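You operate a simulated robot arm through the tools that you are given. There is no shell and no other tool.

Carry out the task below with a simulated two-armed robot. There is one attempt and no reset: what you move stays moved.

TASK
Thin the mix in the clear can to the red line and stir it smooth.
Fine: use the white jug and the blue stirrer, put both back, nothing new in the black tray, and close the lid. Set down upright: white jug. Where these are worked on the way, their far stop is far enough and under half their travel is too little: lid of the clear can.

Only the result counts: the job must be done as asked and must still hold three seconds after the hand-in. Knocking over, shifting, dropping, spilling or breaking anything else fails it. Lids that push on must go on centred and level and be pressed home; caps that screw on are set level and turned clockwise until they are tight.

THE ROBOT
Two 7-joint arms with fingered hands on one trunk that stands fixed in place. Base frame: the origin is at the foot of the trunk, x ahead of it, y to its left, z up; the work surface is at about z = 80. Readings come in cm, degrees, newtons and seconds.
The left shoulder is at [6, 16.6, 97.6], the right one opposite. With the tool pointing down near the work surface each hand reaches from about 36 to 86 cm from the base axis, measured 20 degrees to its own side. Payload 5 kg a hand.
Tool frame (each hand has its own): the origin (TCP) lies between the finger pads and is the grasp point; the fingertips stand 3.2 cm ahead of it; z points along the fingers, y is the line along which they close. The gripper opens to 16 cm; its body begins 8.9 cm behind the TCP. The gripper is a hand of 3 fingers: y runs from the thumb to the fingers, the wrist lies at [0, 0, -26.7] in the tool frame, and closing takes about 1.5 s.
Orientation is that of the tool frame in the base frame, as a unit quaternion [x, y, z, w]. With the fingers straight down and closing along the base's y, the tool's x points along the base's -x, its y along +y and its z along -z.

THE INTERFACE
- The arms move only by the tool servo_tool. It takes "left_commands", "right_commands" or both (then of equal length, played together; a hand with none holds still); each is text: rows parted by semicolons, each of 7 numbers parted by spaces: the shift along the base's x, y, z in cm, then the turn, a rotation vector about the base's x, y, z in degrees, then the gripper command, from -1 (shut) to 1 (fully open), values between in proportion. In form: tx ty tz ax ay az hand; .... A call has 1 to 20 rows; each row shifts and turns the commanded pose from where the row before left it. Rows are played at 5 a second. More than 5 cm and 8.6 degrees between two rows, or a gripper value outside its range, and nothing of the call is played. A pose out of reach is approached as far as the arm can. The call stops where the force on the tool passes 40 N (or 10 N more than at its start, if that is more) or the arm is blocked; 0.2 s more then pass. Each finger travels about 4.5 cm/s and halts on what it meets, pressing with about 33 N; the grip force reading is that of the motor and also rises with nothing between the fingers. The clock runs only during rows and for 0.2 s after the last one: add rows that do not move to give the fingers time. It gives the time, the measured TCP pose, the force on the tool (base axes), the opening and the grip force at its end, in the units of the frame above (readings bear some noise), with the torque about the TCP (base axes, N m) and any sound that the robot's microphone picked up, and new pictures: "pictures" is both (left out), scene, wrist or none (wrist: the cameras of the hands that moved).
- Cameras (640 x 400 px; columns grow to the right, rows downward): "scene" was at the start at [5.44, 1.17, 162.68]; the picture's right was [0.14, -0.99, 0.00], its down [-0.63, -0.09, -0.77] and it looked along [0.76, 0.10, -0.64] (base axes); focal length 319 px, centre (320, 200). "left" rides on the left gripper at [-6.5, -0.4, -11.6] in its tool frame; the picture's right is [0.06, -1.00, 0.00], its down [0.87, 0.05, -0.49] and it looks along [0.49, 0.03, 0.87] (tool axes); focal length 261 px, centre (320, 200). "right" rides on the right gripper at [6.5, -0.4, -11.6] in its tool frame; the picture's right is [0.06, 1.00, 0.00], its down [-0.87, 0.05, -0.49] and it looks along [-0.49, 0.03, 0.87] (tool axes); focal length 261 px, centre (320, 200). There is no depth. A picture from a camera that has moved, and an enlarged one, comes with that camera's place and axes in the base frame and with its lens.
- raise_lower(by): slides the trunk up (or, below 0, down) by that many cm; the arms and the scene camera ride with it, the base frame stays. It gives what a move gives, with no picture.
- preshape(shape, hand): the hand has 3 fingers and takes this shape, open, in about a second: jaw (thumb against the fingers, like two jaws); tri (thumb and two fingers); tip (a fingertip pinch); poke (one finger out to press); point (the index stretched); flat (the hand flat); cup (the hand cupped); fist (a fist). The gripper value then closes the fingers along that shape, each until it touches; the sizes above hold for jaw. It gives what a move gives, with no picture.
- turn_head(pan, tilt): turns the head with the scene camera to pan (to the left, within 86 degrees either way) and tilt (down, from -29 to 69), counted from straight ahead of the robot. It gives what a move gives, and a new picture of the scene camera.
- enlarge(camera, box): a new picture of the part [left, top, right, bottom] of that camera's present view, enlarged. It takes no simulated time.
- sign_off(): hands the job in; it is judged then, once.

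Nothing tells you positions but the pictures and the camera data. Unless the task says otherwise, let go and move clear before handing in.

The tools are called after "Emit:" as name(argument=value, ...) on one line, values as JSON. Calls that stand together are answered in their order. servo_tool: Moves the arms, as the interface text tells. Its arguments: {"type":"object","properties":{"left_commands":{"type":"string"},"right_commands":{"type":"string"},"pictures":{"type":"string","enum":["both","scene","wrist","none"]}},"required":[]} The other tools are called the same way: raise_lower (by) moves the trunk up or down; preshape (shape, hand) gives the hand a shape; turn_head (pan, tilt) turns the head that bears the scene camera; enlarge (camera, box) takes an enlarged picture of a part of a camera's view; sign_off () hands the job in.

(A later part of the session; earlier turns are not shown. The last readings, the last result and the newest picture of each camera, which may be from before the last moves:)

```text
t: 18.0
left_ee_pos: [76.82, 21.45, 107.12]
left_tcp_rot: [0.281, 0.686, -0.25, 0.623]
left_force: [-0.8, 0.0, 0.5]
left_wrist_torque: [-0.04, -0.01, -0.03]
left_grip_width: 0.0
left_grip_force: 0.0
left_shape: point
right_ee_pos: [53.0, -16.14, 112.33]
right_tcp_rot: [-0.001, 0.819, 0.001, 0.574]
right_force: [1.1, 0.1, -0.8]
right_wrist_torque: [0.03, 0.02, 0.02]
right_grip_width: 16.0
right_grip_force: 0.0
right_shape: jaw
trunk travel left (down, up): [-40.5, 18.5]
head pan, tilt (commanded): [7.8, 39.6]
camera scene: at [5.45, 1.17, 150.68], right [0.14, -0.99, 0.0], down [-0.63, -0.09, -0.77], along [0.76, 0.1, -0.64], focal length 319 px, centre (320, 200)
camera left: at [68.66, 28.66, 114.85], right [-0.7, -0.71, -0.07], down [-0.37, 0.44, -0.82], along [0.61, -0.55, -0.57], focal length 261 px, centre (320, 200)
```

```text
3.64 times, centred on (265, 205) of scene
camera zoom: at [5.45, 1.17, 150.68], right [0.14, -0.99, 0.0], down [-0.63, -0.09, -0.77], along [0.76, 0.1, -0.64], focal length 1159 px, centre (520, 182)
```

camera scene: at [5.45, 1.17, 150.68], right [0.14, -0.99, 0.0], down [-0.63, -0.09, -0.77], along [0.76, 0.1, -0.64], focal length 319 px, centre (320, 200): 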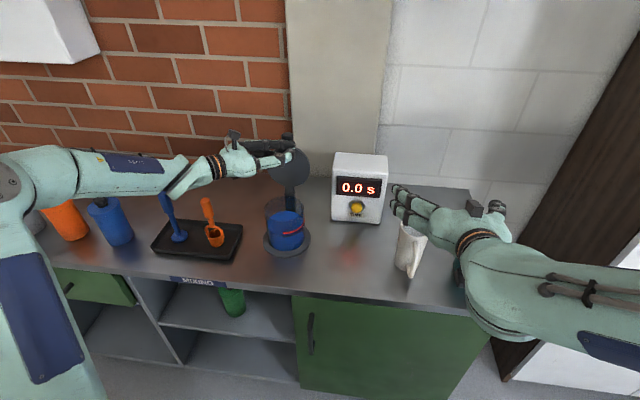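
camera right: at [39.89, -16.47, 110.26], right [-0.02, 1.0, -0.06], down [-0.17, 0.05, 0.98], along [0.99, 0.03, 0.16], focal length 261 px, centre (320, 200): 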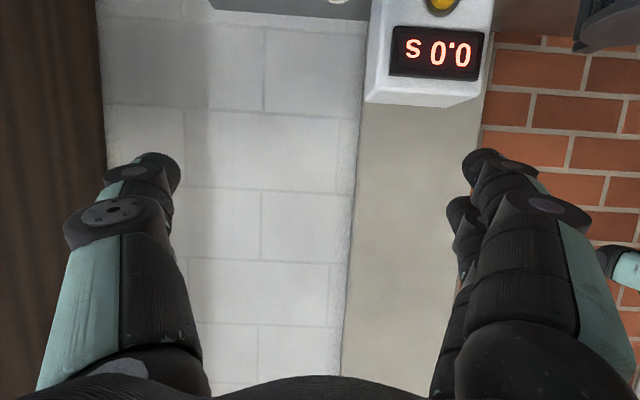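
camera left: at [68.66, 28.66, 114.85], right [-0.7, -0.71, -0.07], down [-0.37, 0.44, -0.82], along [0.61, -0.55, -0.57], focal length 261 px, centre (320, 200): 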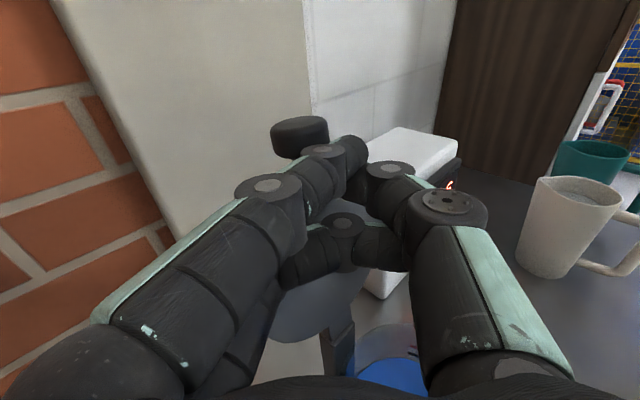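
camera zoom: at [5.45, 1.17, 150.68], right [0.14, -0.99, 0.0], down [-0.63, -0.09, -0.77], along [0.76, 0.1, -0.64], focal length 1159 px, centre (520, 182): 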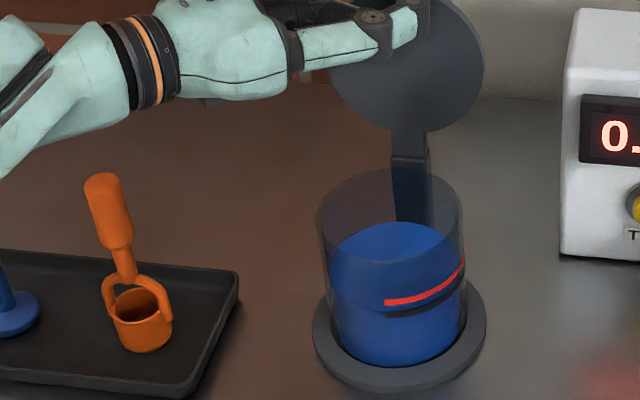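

Emit:
servo_tool(left_commands="0.7 0 0 0 0 0 -1; 0.7 0 0 0 0 0 -1; 0.7 0 0 0 0 0 -1; 0.7 0 -0.2 0 0 0 -1")

Emit:
enlarge(camera="scene", box=[220, 120, 350, 240])

```text
t: 18.8
left_ee_pos: [78.06, 21.33, 107.29]
left_tcp_rot: [0.287, 0.683, -0.253, 0.623]
left_force: [-35.6, 12.8, 5.6]
left_wrist_torque: [-0.05, 0.32, -1.05]
left_grip_width: 0.0
left_grip_force: 0.0
left_shape: point
right_ee_pos: [52.62, -16.0, 112.59]
right_tcp_rot: [-0.001, 0.818, 0.0, 0.576]
right_force: [-0.7, -0.2, 0.5]
right_wrist_torque: [0.0, 0.02, 0.05]
right_grip_width: 16.0
right_grip_force: 0.1
right_shape: jaw
trunk travel left (down, up): [-40.5, 18.5]
head pan, tilt (commanded): [7.8, 39.6]
stopped in row 3 (left hand): the force on the tool passed its limit at 46 N (the readings are from after the stop); the commanded pose is now the measured one
camera scene: at [4.94, 1.32, 150.72], right [0.14, -0.99, 0.0], down [-0.63, -0.09, -0.77], along [0.76, 0.11, -0.64], focal length 319 px, centre (320, 200)
camera left: at [69.84, 28.6, 114.87], right [-0.71, -0.7, -0.07], down [-0.36, 0.45, -0.82], along [0.61, -0.55, -0.57], focal length 261 px, centre (320, 200)
```

scene: 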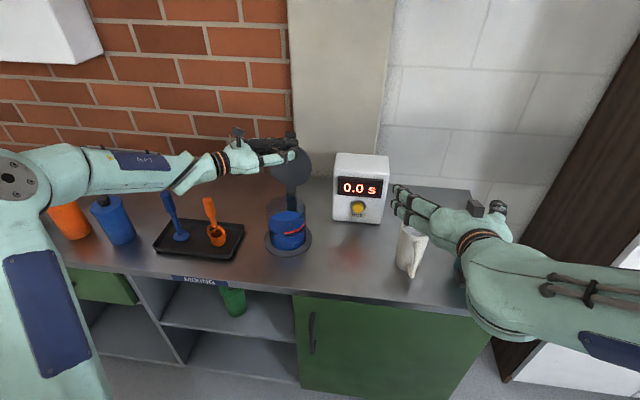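
left: 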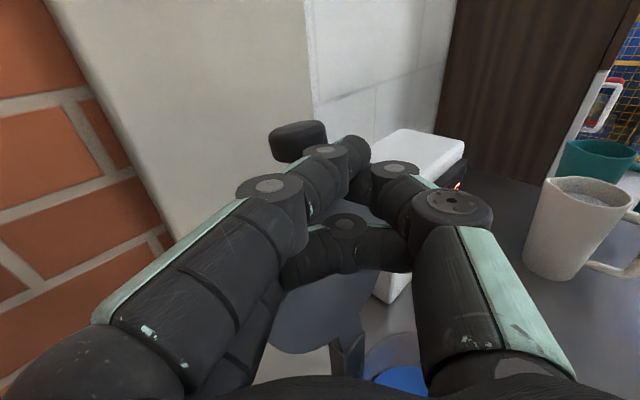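

```text
3.33 times, centred on (285, 180) of scene
camera zoom: at [4.94, 1.32, 150.72], right [0.14, -0.99, 0.0], down [-0.63, -0.09, -0.77], along [0.76, 0.11, -0.64], focal length 1062 px, centre (437, 267)
```

zoom: 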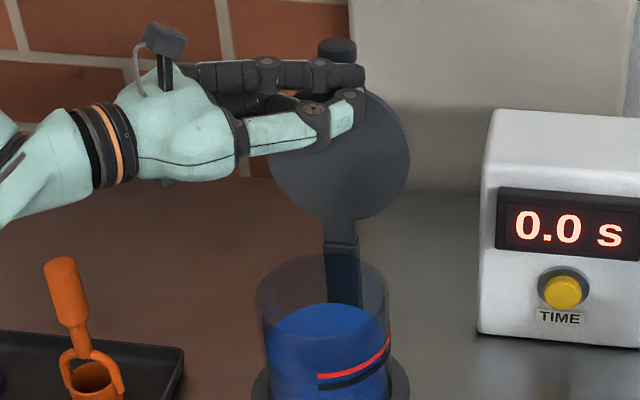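

The lid reached its far stop. I'll back the hand off and check that the lid stays open and the can hasn't moved.

Emit:
servo_tool(left_commands="-0.8 0 0 0 0 0 -1; -0.8 0 0 0 0 0 -1; -1 0.3 0 0 0 0 -1; -1.5 1 0 0 0 0 -1; -1.5 1 0 0 0 0 -1; -1.5 1 0 0 0 0 -1")

Emit:
enlarge(camera="scene", box=[220, 140, 350, 260])

```text
t: 20.2
left_ee_pos: [71.39, 24.53, 106.97]
left_tcp_rot: [0.285, 0.684, -0.252, 0.622]
left_force: [-0.1, -0.3, -0.9]
left_wrist_torque: [0.01, 0.03, 0.01]
left_grip_width: 0.0
left_grip_force: 0.1
left_shape: point
right_ee_pos: [52.87, -16.21, 112.37]
right_tcp_rot: [-0.001, 0.819, 0.001, 0.574]
right_force: [-0.5, 0.1, 0.3]
right_wrist_torque: [0.02, 0.01, -0.01]
right_grip_width: 16.02
right_grip_force: 0.1
right_shape: jaw
trunk travel left (down, up): [-40.5, 18.5]
head pan, tilt (commanded): [7.8, 39.6]
camera scene: at [5.42, 1.18, 150.68], right [0.14, -0.99, 0.0], down [-0.63, -0.09, -0.77], along [0.76, 0.1, -0.64], focal length 319 px, centre (320, 200)
camera left: at [63.17, 31.81, 114.66], right [-0.71, -0.71, -0.07], down [-0.37, 0.45, -0.82], along [0.61, -0.55, -0.57], focal length 261 px, centre (320, 200)
```

scene: 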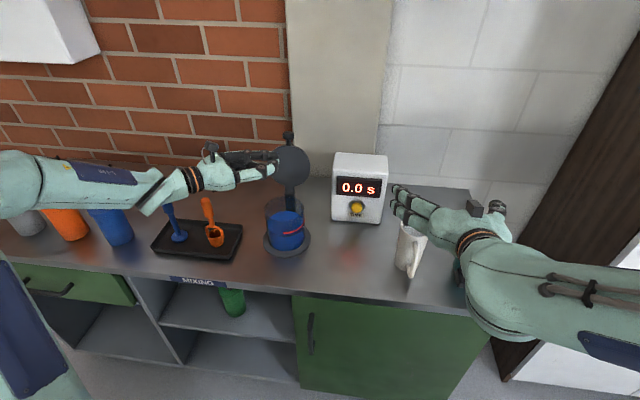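
left: 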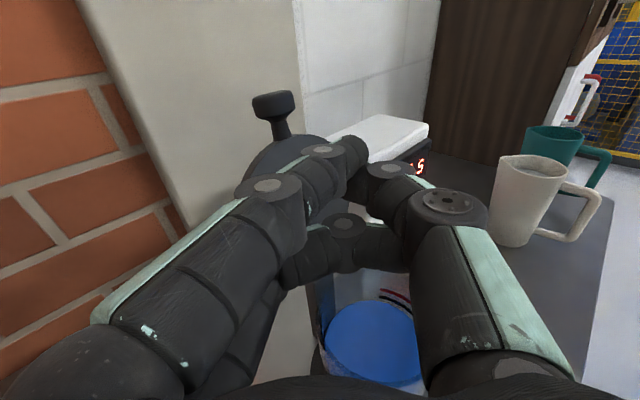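

```text
3.33 times, centred on (285, 200) of scene
camera zoom: at [5.42, 1.18, 150.68], right [0.14, -0.99, 0.0], down [-0.63, -0.09, -0.77], along [0.76, 0.1, -0.64], focal length 1062 px, centre (437, 200)
```

zoom: 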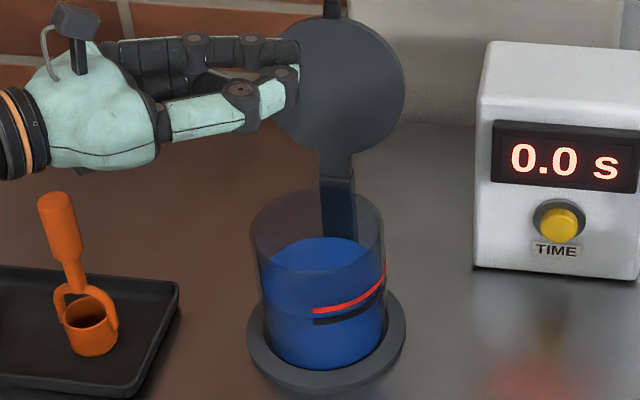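

The lid stays open at its stop and the can hasn't moved. Next I'll measure the white jug from this left view and the scene view.

Emit:
enlarge(camera="left", box=[460, 110, 640, 260])

Emit:
enlarge(camera="scene", box=[370, 170, 470, 290])

```text
2.67 times, centred on (550, 185) of left
camera zoom: at [63.17, 31.81, 114.66], right [-0.71, -0.71, -0.07], down [-0.37, 0.45, -0.82], along [0.61, -0.55, -0.57], focal length 695 px, centre (-293, 240)
```

zoom: 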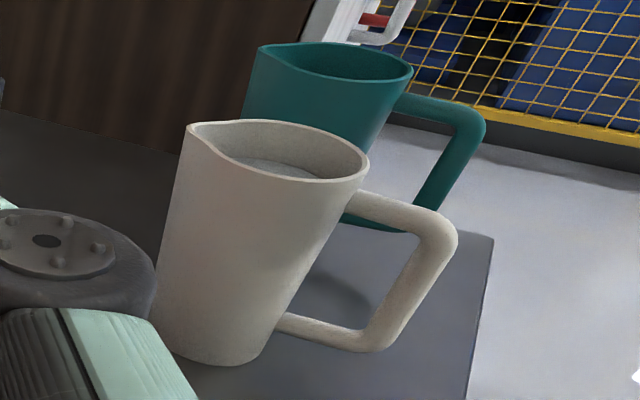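

```text
3.33 times, centred on (420, 230) of scene
camera zoom: at [5.42, 1.18, 150.68], right [0.14, -0.99, 0.0], down [-0.63, -0.09, -0.77], along [0.76, 0.1, -0.64], focal length 1062 px, centre (-13, 100)
```

zoom: 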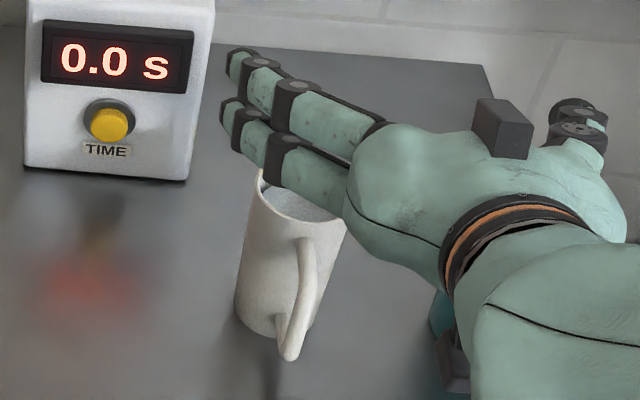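

The jug's axis is at about (65.3, -15.0), its rim near z=94, its handle reaches back to x≈57.4 and its spout lip is at about (70.2, -15, 94.3). I'll clear the left hand back and up, then lower the trunk so the right arm can come in at about 30° pitch.

Emit:
servo_tool(left_commands="0 0 3 0 0 0 -1; -2.5 2.4 1 0 0 0 -1; -2.5 2.4 1 0 0 0 -1; -2.5 2.4 2 0 0 0 -1; -2.5 2.4 2.5 0 0 0 -1; -2.5 2.4 2.5 0 0 0 -1; -2.5 2.4 2.5 0 0 0 -1; -2.5 2.4 2.5 0 0 0 -1; -2.5 2.4 2.5 0 0 0 -1", right_commands="0 0 0 0 0 0 1; 0 0 0 0 0 0 1; 0 0 0 0 0 0 1; 0.3 0.2 0 0 1.2 0 1; 0.3 0.2 0 0 1.2 0 1; 0.3 0.2 0 0 1.8 0 0.6; 0.3 0.2 0 0 1.9 0 0.6; 0.3 0.2 0 0 1.9 0 0.6; 0.3 0.2 0 0 2 0 0.6")

Emit:
raise_lower(by=-13)

Emit:
servo_tool(left_commands="0 0 0 0 0 0 -1")

```text
t: 22.2
left_ee_pos: [58.19, 37.15, 119.87]
left_tcp_rot: [0.284, 0.685, -0.252, 0.623]
left_force: [-0.5, 0.3, -0.2]
left_wrist_torque: [0.0, 0.04, 0.0]
left_grip_width: 0.0
left_grip_force: 0.1
left_shape: point
left hand out of reach, approached as far as the arm can: row 7, 8, 9
right_ee_pos: [54.86, -14.94, 112.34]
right_tcp_rot: [0.0, 0.866, 0.0, 0.5]
right_force: [0.5, 0.4, 0.0]
right_wrist_torque: [0.0, 0.01, 0.02]
right_grip_width: 12.82
right_grip_force: 0.1
right_shape: jaw
trunk travel left (down, up): [-40.5, 18.5]
head pan, tilt (commanded): [7.8, 39.6]
camera scene: at [5.45, 1.18, 150.68], right [0.14, -0.99, 0.0], down [-0.63, -0.09, -0.77], along [0.76, 0.1, -0.64], focal length 319 px, centre (320, 200)
camera right: at [41.52, -15.37, 112.59], right [-0.03, 1.0, -0.05], down [0.01, 0.05, 1.0], along [1.0, 0.03, -0.01], focal length 261 px, centre (320, 200)
camera left: at [49.99, 44.35, 127.33], right [-0.71, -0.71, -0.07], down [-0.37, 0.45, -0.82], along [0.61, -0.55, -0.57], focal length 261 px, centre (320, 200)
```

scene: 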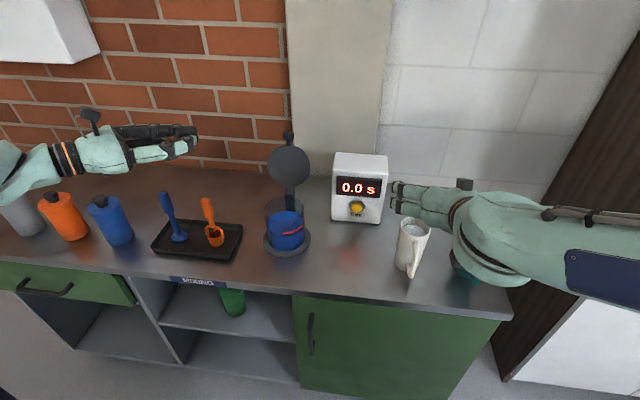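
right: 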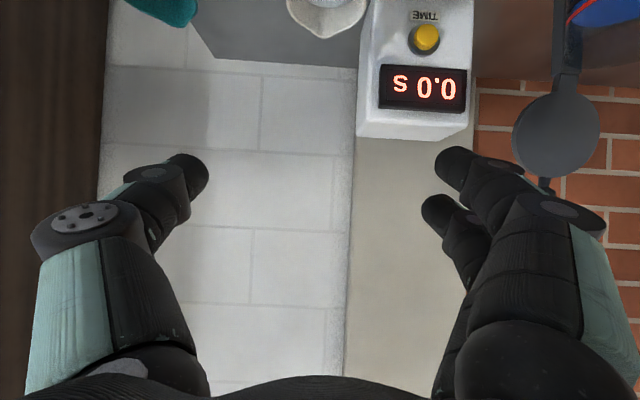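
left: 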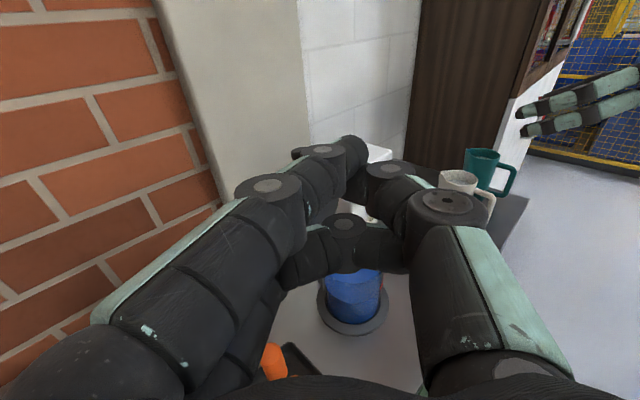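

```text
t: 23.7
left_ee_pos: [58.23, 37.04, 106.74]
left_tcp_rot: [0.285, 0.684, -0.252, 0.622]
left_force: [-1.0, -1.4, -0.6]
left_wrist_torque: [-0.01, -0.01, -0.01]
left_grip_width: 0.01
left_grip_force: 0.1
left_shape: point
right_ee_pos: [54.8, -14.97, 99.41]
right_tcp_rot: [0.0, 0.866, 0.0, 0.5]
right_force: [-1.4, 1.1, 0.9]
right_wrist_torque: [0.0, 0.0, -0.01]
right_grip_width: 12.82
right_grip_force: 0.1
right_shape: jaw
trunk travel left (down, up): [-27.5, 31.5]
head pan, tilt (commanded): [7.8, 39.6]
```

```text
t: 24.1
left_ee_pos: [58.23, 37.04, 106.66]
left_tcp_rot: [0.284, 0.685, -0.251, 0.622]
left_force: [-0.3, 0.6, -0.8]
left_wrist_torque: [-0.01, -0.04, 0.03]
left_grip_width: 0.0
left_grip_force: 0.0
left_shape: point
right_ee_pos: [54.8, -14.9, 99.37]
right_tcp_rot: [-0.001, 0.866, 0.001, 0.5]
right_force: [-0.2, 0.0, -0.4]
right_wrist_torque: [0.04, 0.01, 0.02]
right_grip_width: 12.83
right_grip_force: 0.0
right_shape: jaw
trunk travel left (down, up): [-27.5, 31.5]
head pan, tilt (commanded): [7.8, 39.6]
camera scene: at [5.44, 1.17, 137.69], right [0.14, -0.99, 0.0], down [-0.63, -0.09, -0.77], along [0.76, 0.1, -0.64], focal length 319 px, centre (320, 200)
camera left: at [49.98, 44.34, 114.34], right [-0.71, -0.71, -0.07], down [-0.37, 0.45, -0.82], along [0.61, -0.55, -0.57], focal length 261 px, centre (320, 200)
```

scene: 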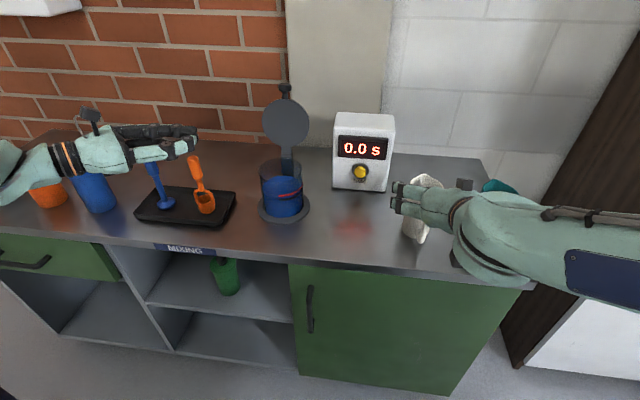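
left: 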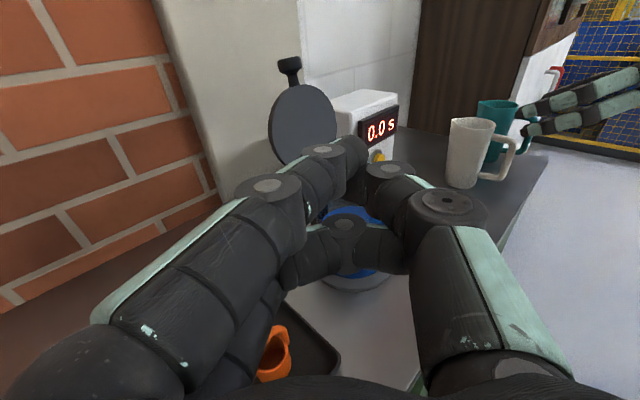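

The right hand is lined up behind and above the jug at 30° pitch. I'll move forward and down around the jug in two stages.

Emit:
servo_tool(right_commands="0.8 0 -1.2 0 0 0 0.6; 0.8 0 -1.2 0 0 0 0.6; 0.8 0 -1.2 0 0 0 0.6; 0.8 0 -1.2 0 0 0 0.6; 0.8 0 -1.2 0 0 0 0.6; 0.8 0 -1.2 0 0 0 0.6")

Emit:
enlarge(camera="left", box=[420, 60, 640, 220])

Emit:
enlarge(camera="scene", box=[360, 150, 540, 300])

```text
t: 25.5
left_ee_pos: [58.13, 37.08, 106.72]
left_tcp_rot: [0.285, 0.684, -0.252, 0.622]
left_force: [0.4, -0.4, 0.1]
left_wrist_torque: [0.01, 0.01, 0.02]
left_grip_width: 0.0
left_grip_force: 0.1
left_shape: point
right_ee_pos: [59.71, -14.97, 92.04]
right_tcp_rot: [0.0, 0.866, 0.0, 0.5]
right_force: [0.0, -0.2, -0.1]
right_wrist_torque: [0.0, 0.03, -0.01]
right_grip_width: 12.82
right_grip_force: 0.1
right_shape: jaw
trunk travel left (down, up): [-27.5, 31.5]
head pan, tilt (commanded): [7.8, 39.6]
camera scene: at [5.44, 1.18, 137.68], right [0.14, -0.99, 0.0], down [-0.63, -0.09, -0.77], along [0.76, 0.1, -0.64], focal length 319 px, centre (320, 200)
camera right: at [46.3, -15.39, 92.35], right [-0.03, 1.0, -0.05], down [0.01, 0.05, 1.0], along [1.0, 0.03, -0.01], focal length 261 px, centre (320, 200)
```

scene: 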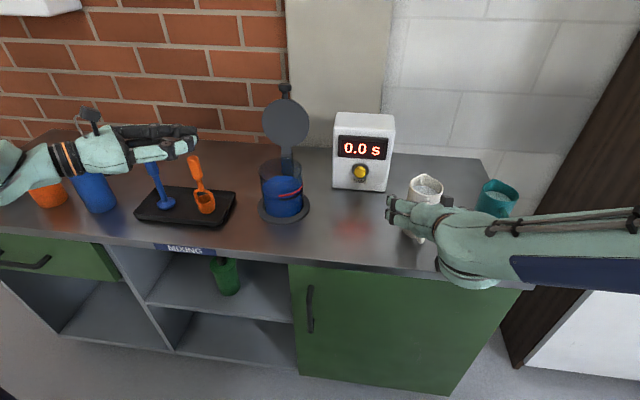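
right: 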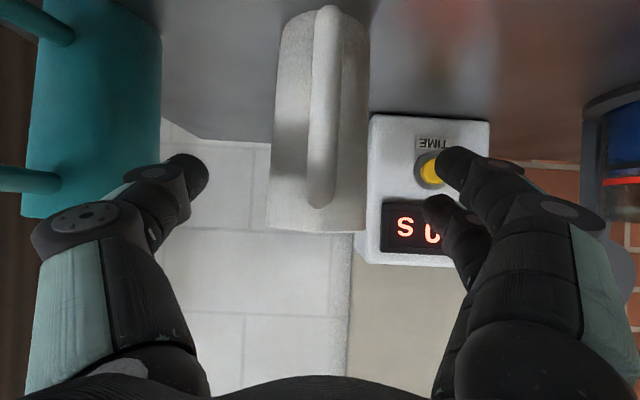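

```text
2.50 times, centred on (530, 140) of left
camera zoom: at [49.99, 44.35, 114.33], right [-0.71, -0.71, -0.07], down [-0.37, 0.45, -0.82], along [0.61, -0.55, -0.57], focal length 652 px, centre (-205, 350)
```

zoom: 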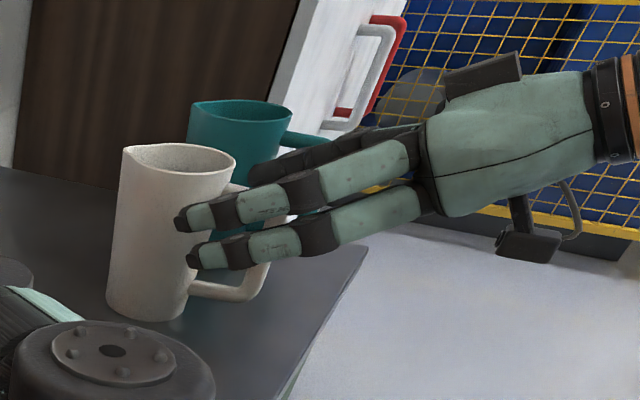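

```text
2.67 times, centred on (450, 225) of scene
camera zoom: at [5.44, 1.18, 137.68], right [0.14, -0.99, 0.0], down [-0.63, -0.09, -0.77], along [0.76, 0.1, -0.64], focal length 850 px, centre (-27, 133)
```

zoom: 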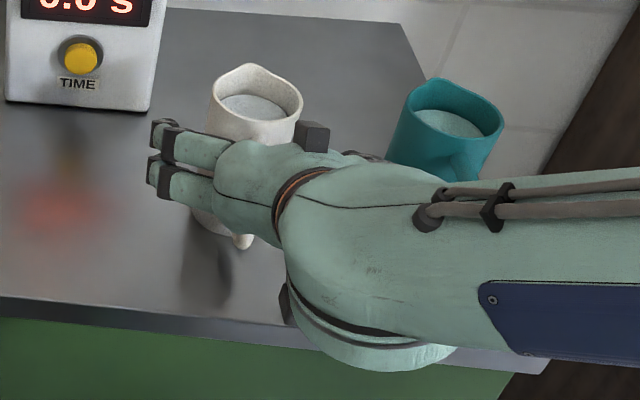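

The jug is centred between the fingers. I'll move in the rest of the way and close gently.

Emit:
servo_tool(right_commands="1 0 -0.9 0 0 0 0.6; 1 0 -0.9 0 0 0 0.6; 1 0 -0.9 0 0 0 0.6; 1 0 -0.8 0 0 0 0.6; 0 0 0 0 0 0 0.6")

Emit:
enlarge(camera="left", box=[420, 60, 640, 220])

```text
t: 26.7
left_ee_pos: [58.15, 37.02, 106.67]
left_tcp_rot: [0.285, 0.685, -0.252, 0.622]
left_force: [-0.1, 0.4, -0.3]
left_wrist_torque: [0.0, 0.03, 0.0]
left_grip_width: 0.0
left_grip_force: 0.1
left_shape: point
right_ee_pos: [63.69, -15.03, 88.66]
right_tcp_rot: [-0.001, 0.866, 0.001, 0.5]
right_force: [0.3, 0.5, -0.3]
right_wrist_torque: [0.01, -0.02, 0.0]
right_grip_width: 12.83
right_grip_force: 0.1
right_shape: jaw
trunk travel left (down, up): [-27.5, 31.5]
head pan, tilt (commanded): [7.8, 39.6]
camera scene: at [5.45, 1.17, 137.68], right [0.14, -0.99, 0.0], down [-0.63, -0.09, -0.77], along [0.76, 0.1, -0.64], focal length 319 px, centre (320, 200)
camera right: at [50.37, -15.38, 88.83], right [-0.03, 1.0, -0.05], down [0.01, 0.05, 1.0], along [1.0, 0.03, -0.01], focal length 261 px, centre (320, 200)
```

scene: 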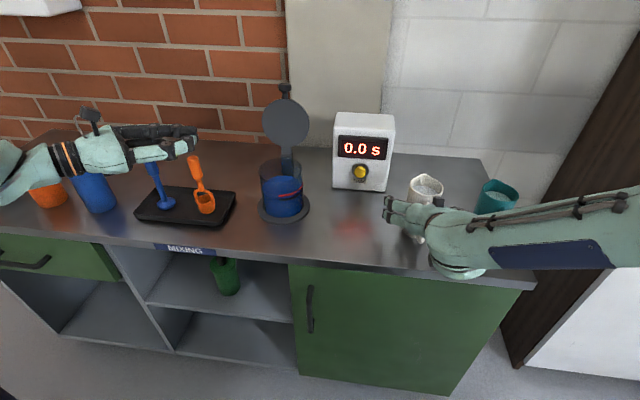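
right: 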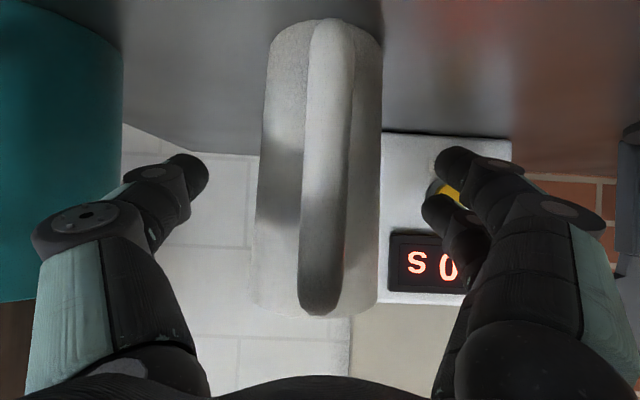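

```text
2.50 times, centred on (530, 140) of left
camera zoom: at [49.99, 44.34, 114.33], right [-0.7, -0.71, -0.07], down [-0.37, 0.45, -0.82], along [0.61, -0.55, -0.57], focal length 652 px, centre (-205, 350)
```

zoom: 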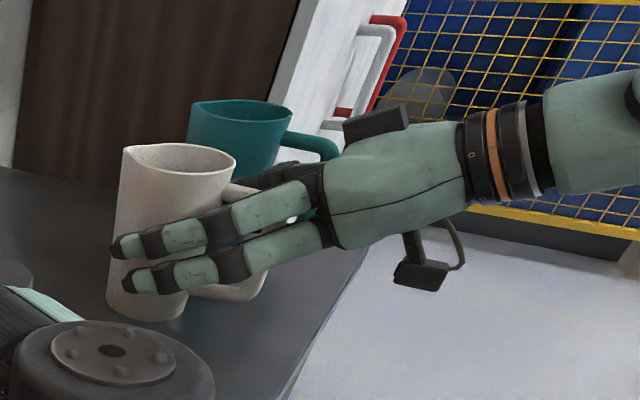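

Emit:
servo_tool(right_commands="0 0 0 0 0 0 0.3; 0 0 0 0 0 0 0; 0 0 0 0 0 0 -0.3; 0 0 0 0 0 0 -0.7; 0 0 0 0 0 0 -1; 0 0 0 0 0 0 -1; 0 0 0 0 0 0 -1; 0 0 0 0 0 0 -1")

Emit:
enlarge(camera="left", box=[420, 60, 640, 220])

```text
t: 28.5
left_ee_pos: [58.19, 37.06, 106.57]
left_tcp_rot: [0.284, 0.684, -0.252, 0.623]
left_force: [-0.8, -0.5, -0.3]
left_wrist_torque: [-0.03, 0.06, -0.05]
left_grip_width: 0.0
left_grip_force: 0.0
left_shape: point
right_ee_pos: [63.71, -14.85, 88.58]
right_tcp_rot: [-0.001, 0.866, 0.002, 0.501]
right_force: [0.1, 0.6, 1.1]
right_wrist_torque: [0.02, 0.06, -0.03]
right_grip_width: 6.1
right_grip_force: 32.6
right_shape: jaw
trunk travel left (down, up): [-27.5, 31.5]
head pan, tilt (commanded): [7.8, 39.6]
camera scene: at [5.44, 1.18, 137.68], right [0.14, -0.99, 0.0], down [-0.63, -0.09, -0.77], along [0.76, 0.1, -0.64], focal length 319 px, centre (320, 200)
camera right: at [50.35, -15.36, 88.84], right [-0.03, 1.0, -0.05], down [0.01, 0.05, 1.0], along [1.0, 0.03, -0.01], focal length 261 px, centre (320, 200)
```

scene: 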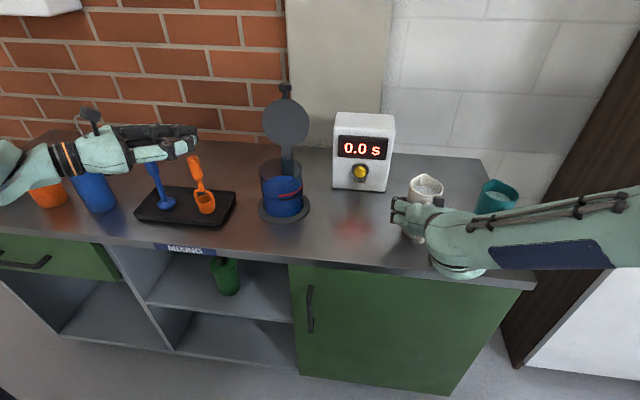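
right: 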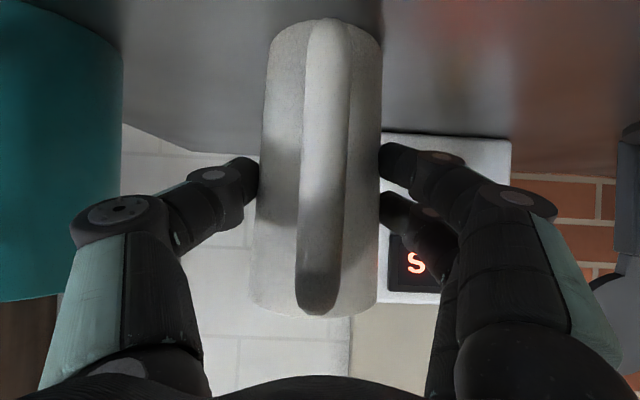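

```text
2.50 times, centred on (530, 140) of left
camera zoom: at [49.98, 44.35, 114.33], right [-0.7, -0.71, -0.07], down [-0.37, 0.45, -0.82], along [0.61, -0.55, -0.57], focal length 652 px, centre (-205, 350)
```

zoom: 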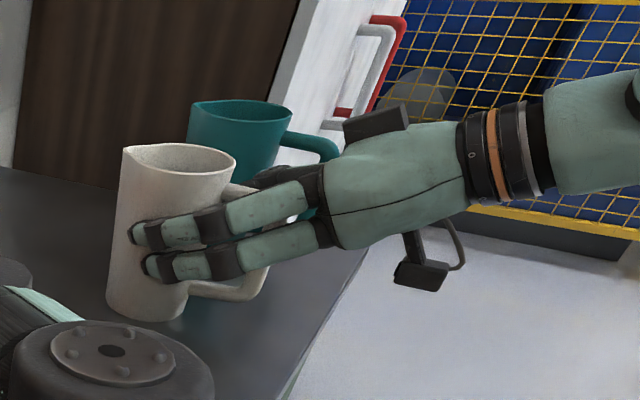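

The grip is firm at about 33 N with the fingertips just past the jug's midline. I'll lift slightly as a slip test.

Emit:
servo_tool(right_commands="0 0 0.3 0 0 0 -1; 0 0 0.4 0 0 0 -1; 0 0 0.5 0 0 0 -1; 0 0 0.6 0 0 0 -1; 0 0 0.7 0 0 0 -1; 0 0 0 0 0 0 -1; 0 0 0 0 0 0 -1")

Emit:
enlarge(camera="left", box=[420, 60, 640, 220])

```text
t: 30.1
left_ee_pos: [58.23, 37.01, 106.68]
left_tcp_rot: [0.284, 0.684, -0.252, 0.622]
left_force: [-0.7, 0.2, -0.2]
left_wrist_torque: [0.02, -0.01, 0.0]
left_grip_width: 0.01
left_grip_force: 0.1
left_shape: point
right_ee_pos: [63.61, -14.86, 91.1]
right_tcp_rot: [0.0, 0.866, 0.001, 0.5]
right_force: [-0.2, 0.7, -4.4]
right_wrist_torque: [-0.01, 0.05, 0.04]
right_grip_width: 6.12
right_grip_force: 33.3
right_shape: jaw
trunk travel left (down, up): [-27.5, 31.5]
head pan, tilt (commanded): [7.8, 39.6]
camera scene: at [5.47, 1.17, 137.68], right [0.14, -0.99, 0.0], down [-0.63, -0.09, -0.77], along [0.76, 0.1, -0.64], focal length 319 px, centre (320, 200)
camera right: at [50.3, -15.36, 91.38], right [-0.03, 1.0, -0.05], down [0.01, 0.05, 1.0], along [1.0, 0.03, -0.01], focal length 261 px, centre (320, 200)
```

scene: 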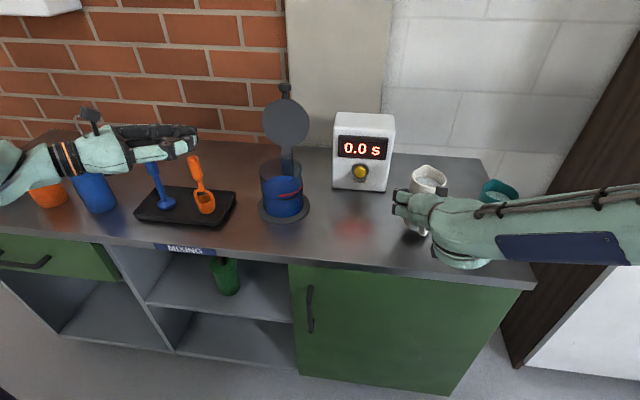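
right: 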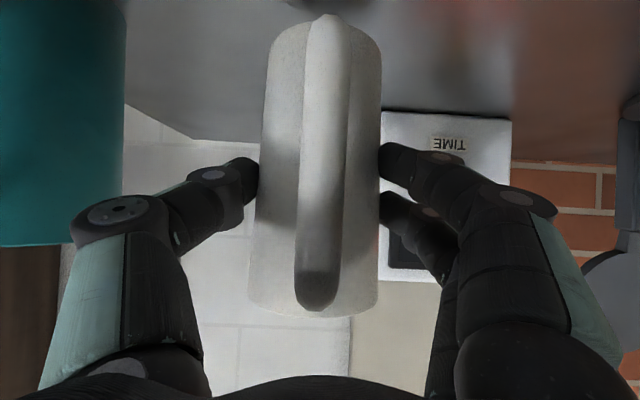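

```text
2.50 times, centred on (530, 140) of left
camera zoom: at [50.01, 44.34, 114.33], right [-0.7, -0.71, -0.07], down [-0.37, 0.45, -0.82], along [0.61, -0.55, -0.57], focal length 652 px, centre (-205, 350)
```

zoom: 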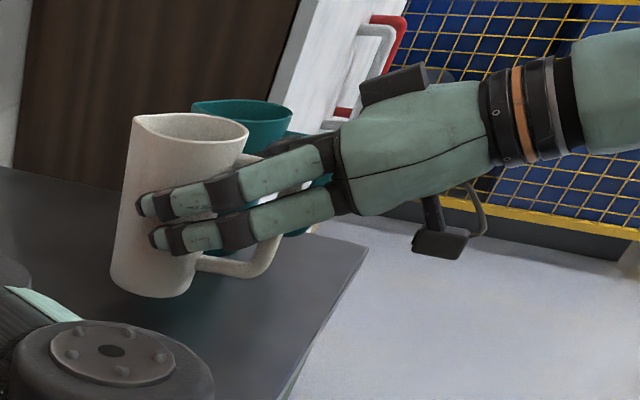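

The jug is held securely at about 4.4 N with no slip. I'll raise the trunk to lift the jug for pouring.

Emit:
raise_lower(by=12)

Emit:
raise_lower(by=11)

Emit:
servo_tool(right_commands="0 0 0 0 0 0 -1")

```text
t: 31.6
left_ee_pos: [58.24, 36.99, 118.67]
left_tcp_rot: [0.285, 0.685, -0.252, 0.622]
left_force: [0.0, -0.2, 0.2]
left_wrist_torque: [0.01, 0.0, -0.01]
left_grip_width: 0.0
left_grip_force: 0.2
left_shape: point
right_ee_pos: [63.68, -14.9, 103.13]
right_tcp_rot: [-0.001, 0.866, 0.001, 0.5]
right_force: [0.1, -0.5, -4.4]
right_wrist_torque: [0.0, 0.03, 0.01]
right_grip_width: 6.1
right_grip_force: 32.6
right_shape: jaw
trunk travel left (down, up): [-39.5, 19.5]
head pan, tilt (commanded): [7.8, 39.6]
```

```text
t: 33.1
left_ee_pos: [58.06, 37.09, 129.64]
left_tcp_rot: [0.284, 0.684, -0.252, 0.623]
left_force: [-0.8, 0.5, -0.1]
left_wrist_torque: [0.02, -0.02, 0.0]
left_grip_width: 0.0
left_grip_force: 0.1
left_shape: point
right_ee_pos: [63.63, -15.03, 114.11]
right_tcp_rot: [0.0, 0.866, 0.001, 0.5]
right_force: [0.1, -0.6, -5.0]
right_wrist_torque: [0.03, 0.01, -0.02]
right_grip_width: 6.12
right_grip_force: 32.9
right_shape: jaw
trunk travel left (down, up): [-50.5, 8.5]
head pan, tilt (commanded): [7.8, 39.6]
```

```text
t: 33.5
left_ee_pos: [58.23, 37.02, 129.58]
left_tcp_rot: [0.284, 0.685, -0.251, 0.623]
left_force: [-2.0, -0.3, -0.3]
left_wrist_torque: [0.01, -0.02, 0.0]
left_grip_width: 0.0
left_grip_force: 0.0
left_shape: point
right_ee_pos: [63.64, -14.9, 114.15]
right_tcp_rot: [0.0, 0.866, 0.001, 0.5]
right_force: [0.4, -0.1, -5.3]
right_wrist_torque: [-0.02, 0.01, -0.01]
right_grip_width: 6.09
right_grip_force: 33.1
right_shape: jaw
trunk travel left (down, up): [-50.5, 8.5]
head pan, tilt (commanded): [7.8, 39.6]
camera scene: at [5.48, 1.17, 160.68], right [0.14, -0.99, 0.0], down [-0.63, -0.09, -0.77], along [0.76, 0.1, -0.64], focal length 319 px, centre (320, 200)
camera right: at [50.31, -15.36, 114.37], right [-0.03, 1.0, -0.05], down [0.01, 0.05, 1.0], along [1.0, 0.03, -0.01], focal length 261 px, centre (320, 200)
```

scene: 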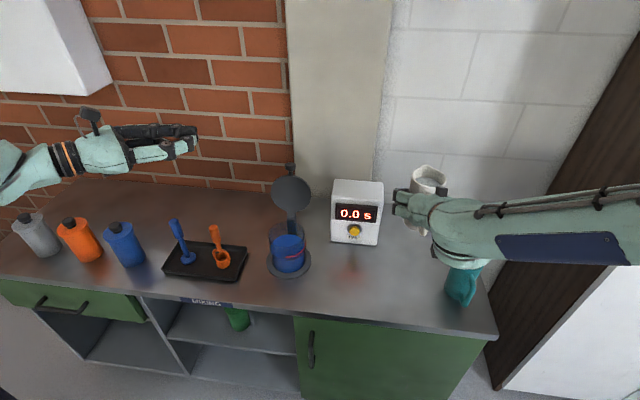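
right: 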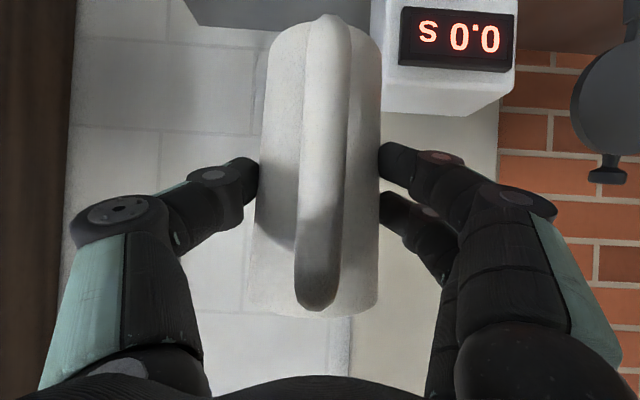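

The jug is at a safe height. I'll carry it over toward the can with a 30° yaw, moving gently.

Emit:
servo_tool(right_commands="0 1 0 0 0 2.1 -1; 0 2 0 0 0 2.1 -1; -0.1 2.6 0 0 0 2.1 -1; -0.1 2.6 0 0 0 2.1 -1; -0.1 2.6 0 0 0 2.2 -1; -0.1 2.6 0 0 0 2.2 -1; -0.1 2.6 0 0 0 2.2 -1; -0.1 2.6 0 0 0 2.2 -1; -0.1 2.6 0 0 0 2.2 -1; -0.1 2.6 0 0 0 2.2 -1; -0.1 2.6 0 0 0 2.1 -1; -0.1 2.6 0 0 0 2.1 -1; -0.1 1.5 0 0 0 2.1 -1; 0 0.5 0 0 0 2.1 -1; 0 0 0 0 0 0 -1")

Emit:
enlarge(camera="scene", box=[230, 130, 390, 290])

Emit:
enlarge(camera="left", box=[320, 130, 560, 350])

```text
t: 36.7
left_ee_pos: [58.2, 36.96, 129.68]
left_tcp_rot: [0.285, 0.684, -0.253, 0.623]
left_force: [0.1, -0.7, 0.0]
left_wrist_torque: [0.0, -0.01, 0.0]
left_grip_width: 0.01
left_grip_force: 0.0
left_shape: point
right_ee_pos: [62.6, 16.13, 114.24]
right_tcp_rot: [-0.225, 0.836, 0.13, 0.483]
right_force: [1.1, -0.4, -4.7]
right_wrist_torque: [-0.01, 0.03, -0.01]
right_grip_width: 6.07
right_grip_force: 33.1
right_shape: jaw
trunk travel left (down, up): [-50.5, 8.5]
head pan, tilt (commanded): [7.8, 39.6]
camera scene: at [5.47, 1.2, 160.68], right [0.14, -0.99, 0.0], down [-0.63, -0.09, -0.77], along [0.76, 0.1, -0.64], focal length 319 px, centre (320, 200)
camera right: at [51.22, 9.12, 114.4], right [-0.53, 0.85, -0.05], down [-0.02, 0.05, 1.0], along [0.85, 0.53, -0.01], focal length 261 px, centre (320, 200)
```

scene: 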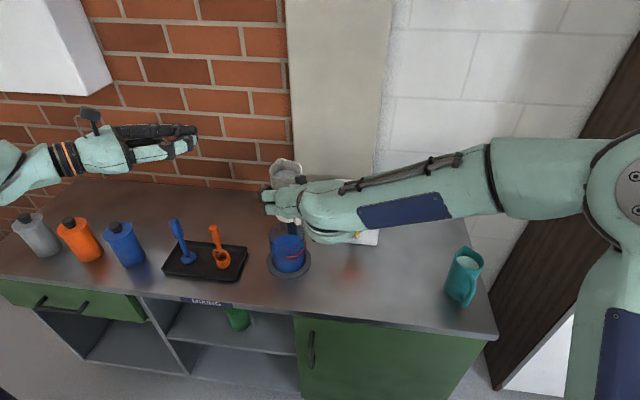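
right: 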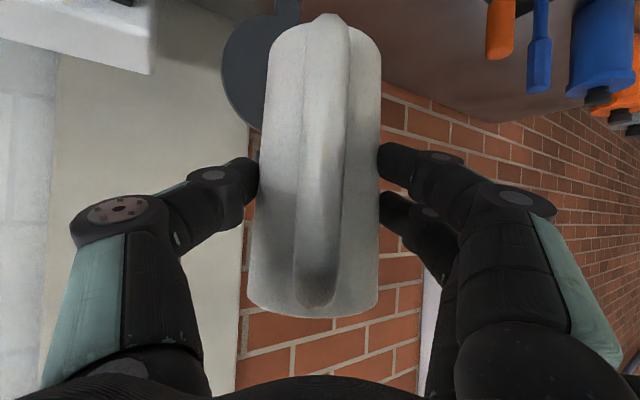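

```text
2.50 times, centred on (310, 210) of scene
camera zoom: at [5.47, 1.2, 160.68], right [0.14, -0.99, 0.0], down [-0.63, -0.09, -0.77], along [0.76, 0.1, -0.64], focal length 797 px, centre (345, 175)
```

zoom: 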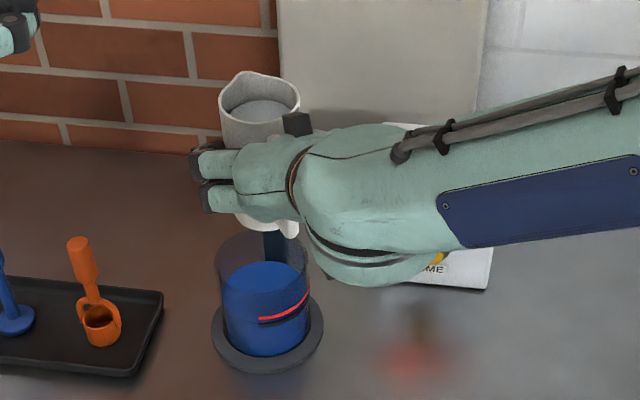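

```text
1.82 times, centred on (440, 240) of left
camera zoom: at [50.01, 44.37, 137.32], right [-0.71, -0.71, -0.07], down [-0.37, 0.45, -0.82], along [0.61, -0.55, -0.57], focal length 474 px, centre (102, 127)
```

zoom: 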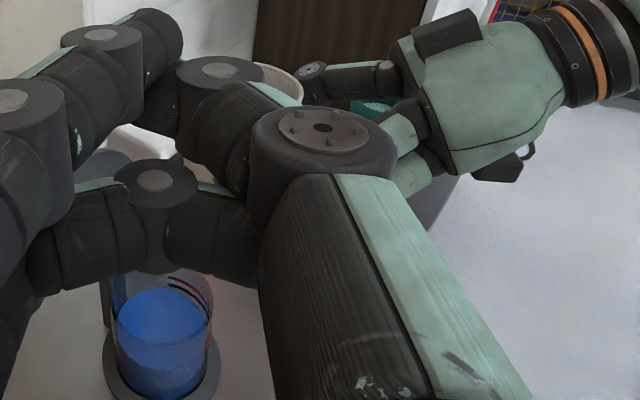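

The jug is over the near side of the can but still high. Before pouring I'll bring the left hand down to its earlier low viewing pose, where its camera sees the level and the red line through the can wall.

Emit:
servo_tool(left_commands="-2 -2.5 0 0 0 0 -1; -2 -2.5 0 0 0 0 -1; -1.5 -2 -2 0 0 0 -1; -1 -1.5 -4 0 0 0 -1; 0 0 -4 0 0 0 -1; 0 0 -4 0 0 0 -1; 0 0 -4 0 0 0 -1; 0 0 -4 0 0 0 -1; 0 0 -4 0 0 0 -1; 0 0 -4 0 0 0 -1; 0 0 -4 0 0 0 -1; 0 0 -3.5 0 0 0 -1")

Emit:
enlarge(camera="left", box=[165, 40, 345, 200])

```text
t: 39.3
left_ee_pos: [51.72, 28.66, 92.21]
left_tcp_rot: [0.284, 0.685, -0.251, 0.623]
left_force: [-0.1, 0.2, -0.5]
left_wrist_torque: [0.01, -0.02, -0.04]
left_grip_width: 0.0
left_grip_force: 0.0
left_shape: point
right_ee_pos: [62.46, 16.19, 114.28]
right_tcp_rot: [-0.224, 0.837, 0.129, 0.483]
right_force: [-0.8, 0.2, -4.7]
right_wrist_torque: [-0.04, 0.03, -0.03]
right_grip_width: 6.08
right_grip_force: 33.0
right_shape: jaw
trunk travel left (down, up): [-50.5, 8.5]
head pan, tilt (commanded): [7.8, 39.6]
camera scene: at [5.51, 1.26, 160.69], right [0.14, -0.99, 0.0], down [-0.63, -0.09, -0.77], along [0.76, 0.1, -0.64], focal length 319 px, centre (320, 200)
camera left: at [43.62, 35.95, 99.76], right [-0.71, -0.71, -0.07], down [-0.36, 0.45, -0.82], along [0.61, -0.55, -0.57], focal length 261 px, centre (320, 200)
```

scene: 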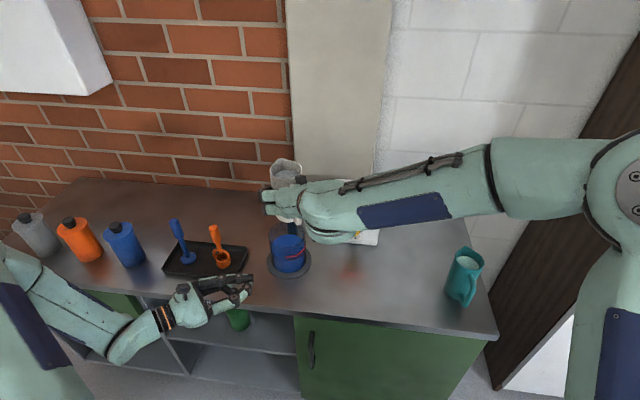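
left: 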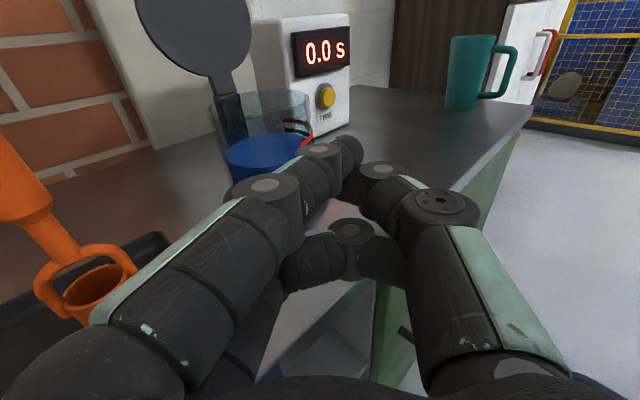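

```text
2.50 times, centred on (255, 120) of left
camera zoom: at [43.62, 35.95, 99.76], right [-0.71, -0.71, -0.07], down [-0.36, 0.45, -0.82], along [0.61, -0.55, -0.57], focal length 652 px, centre (482, 400)
```

zoom: 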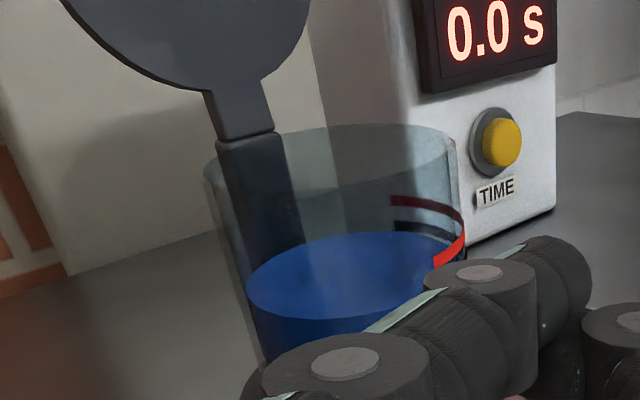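

Emit:
servo_tool(left_commands="0 0 -2 0 0 0 -1; 0 0.5 -1.5 0 0 0 -1; 0 0 0 0 0 0 -1", pictures="none")

Emit:
enlarge(camera="left", box=[165, 40, 345, 200])

```text
t: 40.1
left_ee_pos: [51.78, 29.09, 88.73]
left_tcp_rot: [0.285, 0.684, -0.252, 0.622]
left_force: [-0.6, -0.3, -0.5]
left_wrist_torque: [-0.04, 0.01, -0.02]
left_grip_width: 0.0
left_grip_force: 0.0
left_shape: point
right_ee_pos: [62.56, 16.13, 114.16]
right_tcp_rot: [-0.224, 0.836, 0.13, 0.483]
right_force: [-1.0, -1.0, -4.2]
right_wrist_torque: [0.01, 0.03, -0.01]
right_grip_width: 6.09
right_grip_force: 32.7
right_shape: jaw
trunk travel left (down, up): [-50.5, 8.5]
head pan, tilt (commanded): [7.8, 39.6]
```

```text
2.50 times, centred on (255, 120) of left
camera zoom: at [43.54, 36.37, 96.33], right [-0.71, -0.71, -0.07], down [-0.37, 0.45, -0.82], along [0.61, -0.55, -0.57], focal length 652 px, centre (482, 400)
```

zoom: 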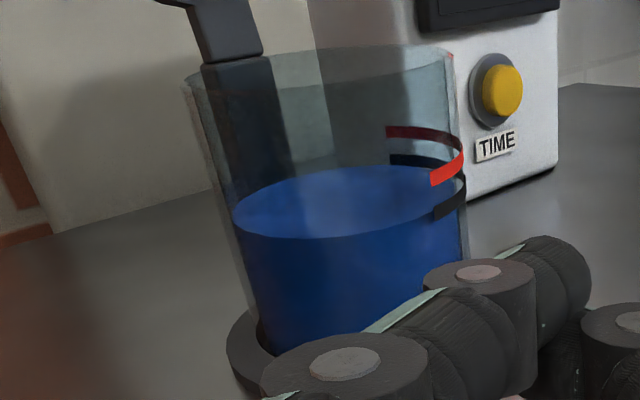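

The view is clear: the level sits just below the black line, so it needs to rise about 1.5 cm. I'll start tilting the jug to 24°, pivoting so the lip stays over the can, and then look.

Emit:
servo_tool(right_commands="-0.62 -0.4 -1.93 -2 3.46 0 -1; -0.61 -0.4 -1.93 -2 3.46 0 -1; -0.25 -0.15 -1.95 -2 3.46 0 -1; -0.25 -0.14 -1.95 -2 3.46 0 -1; -0.19 -0.11 -1.9 -2 3.46 0 -1; -0.18 -0.1 -1.9 -2 3.46 0 -1; 0 0 0 0 0 0 -1")

Emit:
enlarge(camera="left", box=[165, 20, 345, 200])

Emit:
enlarge(camera="scene", box=[230, 150, 370, 290])

```text
t: 41.7
left_ee_pos: [51.74, 29.03, 88.63]
left_tcp_rot: [0.284, 0.685, -0.252, 0.622]
left_force: [0.7, 0.0, -0.1]
left_wrist_torque: [-0.02, 0.01, 0.0]
left_grip_width: 0.0
left_grip_force: 0.1
left_shape: point
right_ee_pos: [60.31, 14.71, 102.57]
right_tcp_rot: [-0.246, 0.919, 0.079, 0.298]
right_force: [-0.4, 0.3, -4.4]
right_wrist_torque: [-0.01, 0.0, 0.01]
right_grip_width: 6.11
right_grip_force: 33.2
right_shape: jaw
trunk travel left (down, up): [-50.5, 8.5]
head pan, tilt (commanded): [7.8, 39.6]
camera scene: at [5.46, 1.19, 160.68], right [0.13, -0.99, 0.0], down [-0.63, -0.09, -0.77], along [0.76, 0.1, -0.64], focal length 319 px, centre (320, 200)
camera right: at [50.13, 8.35, 108.18], right [-0.54, 0.84, -0.04], down [0.33, 0.25, 0.91], along [0.77, 0.48, -0.42], focal length 261 px, centre (320, 200)
```

scene: 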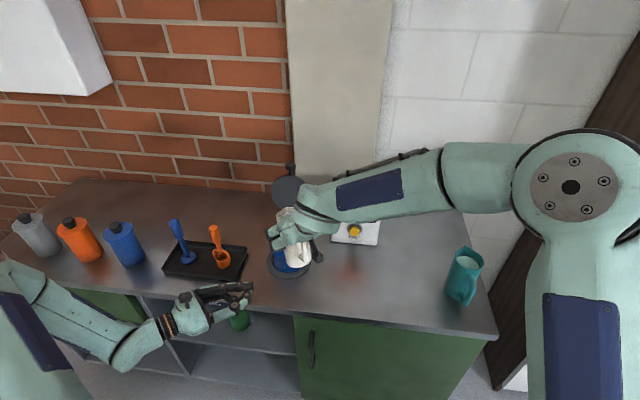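
right: 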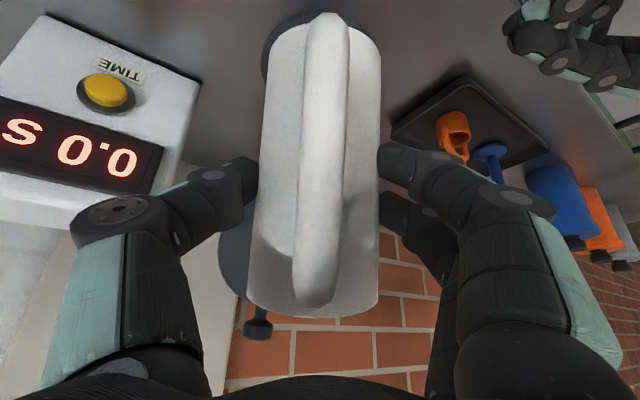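

```text
2.22 times, centred on (255, 110) of left
camera zoom: at [43.53, 36.37, 96.35], right [-0.71, -0.71, -0.07], down [-0.37, 0.45, -0.82], along [0.61, -0.55, -0.57], focal length 579 px, centre (464, 400)
```

zoom: 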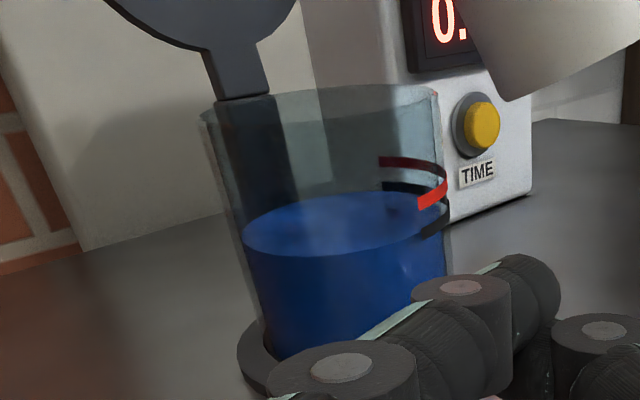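

```text
2.86 times, centred on (300, 220) of scene
camera zoom: at [5.46, 1.19, 160.68], right [0.13, -0.99, 0.0], down [-0.63, -0.09, -0.77], along [0.76, 0.1, -0.64], focal length 911 px, centre (377, 143)
```

zoom: 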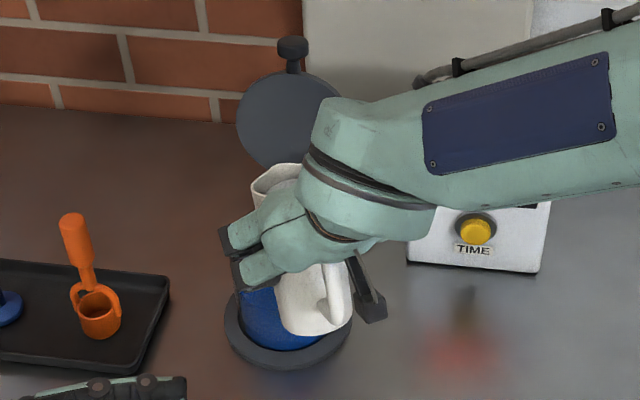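

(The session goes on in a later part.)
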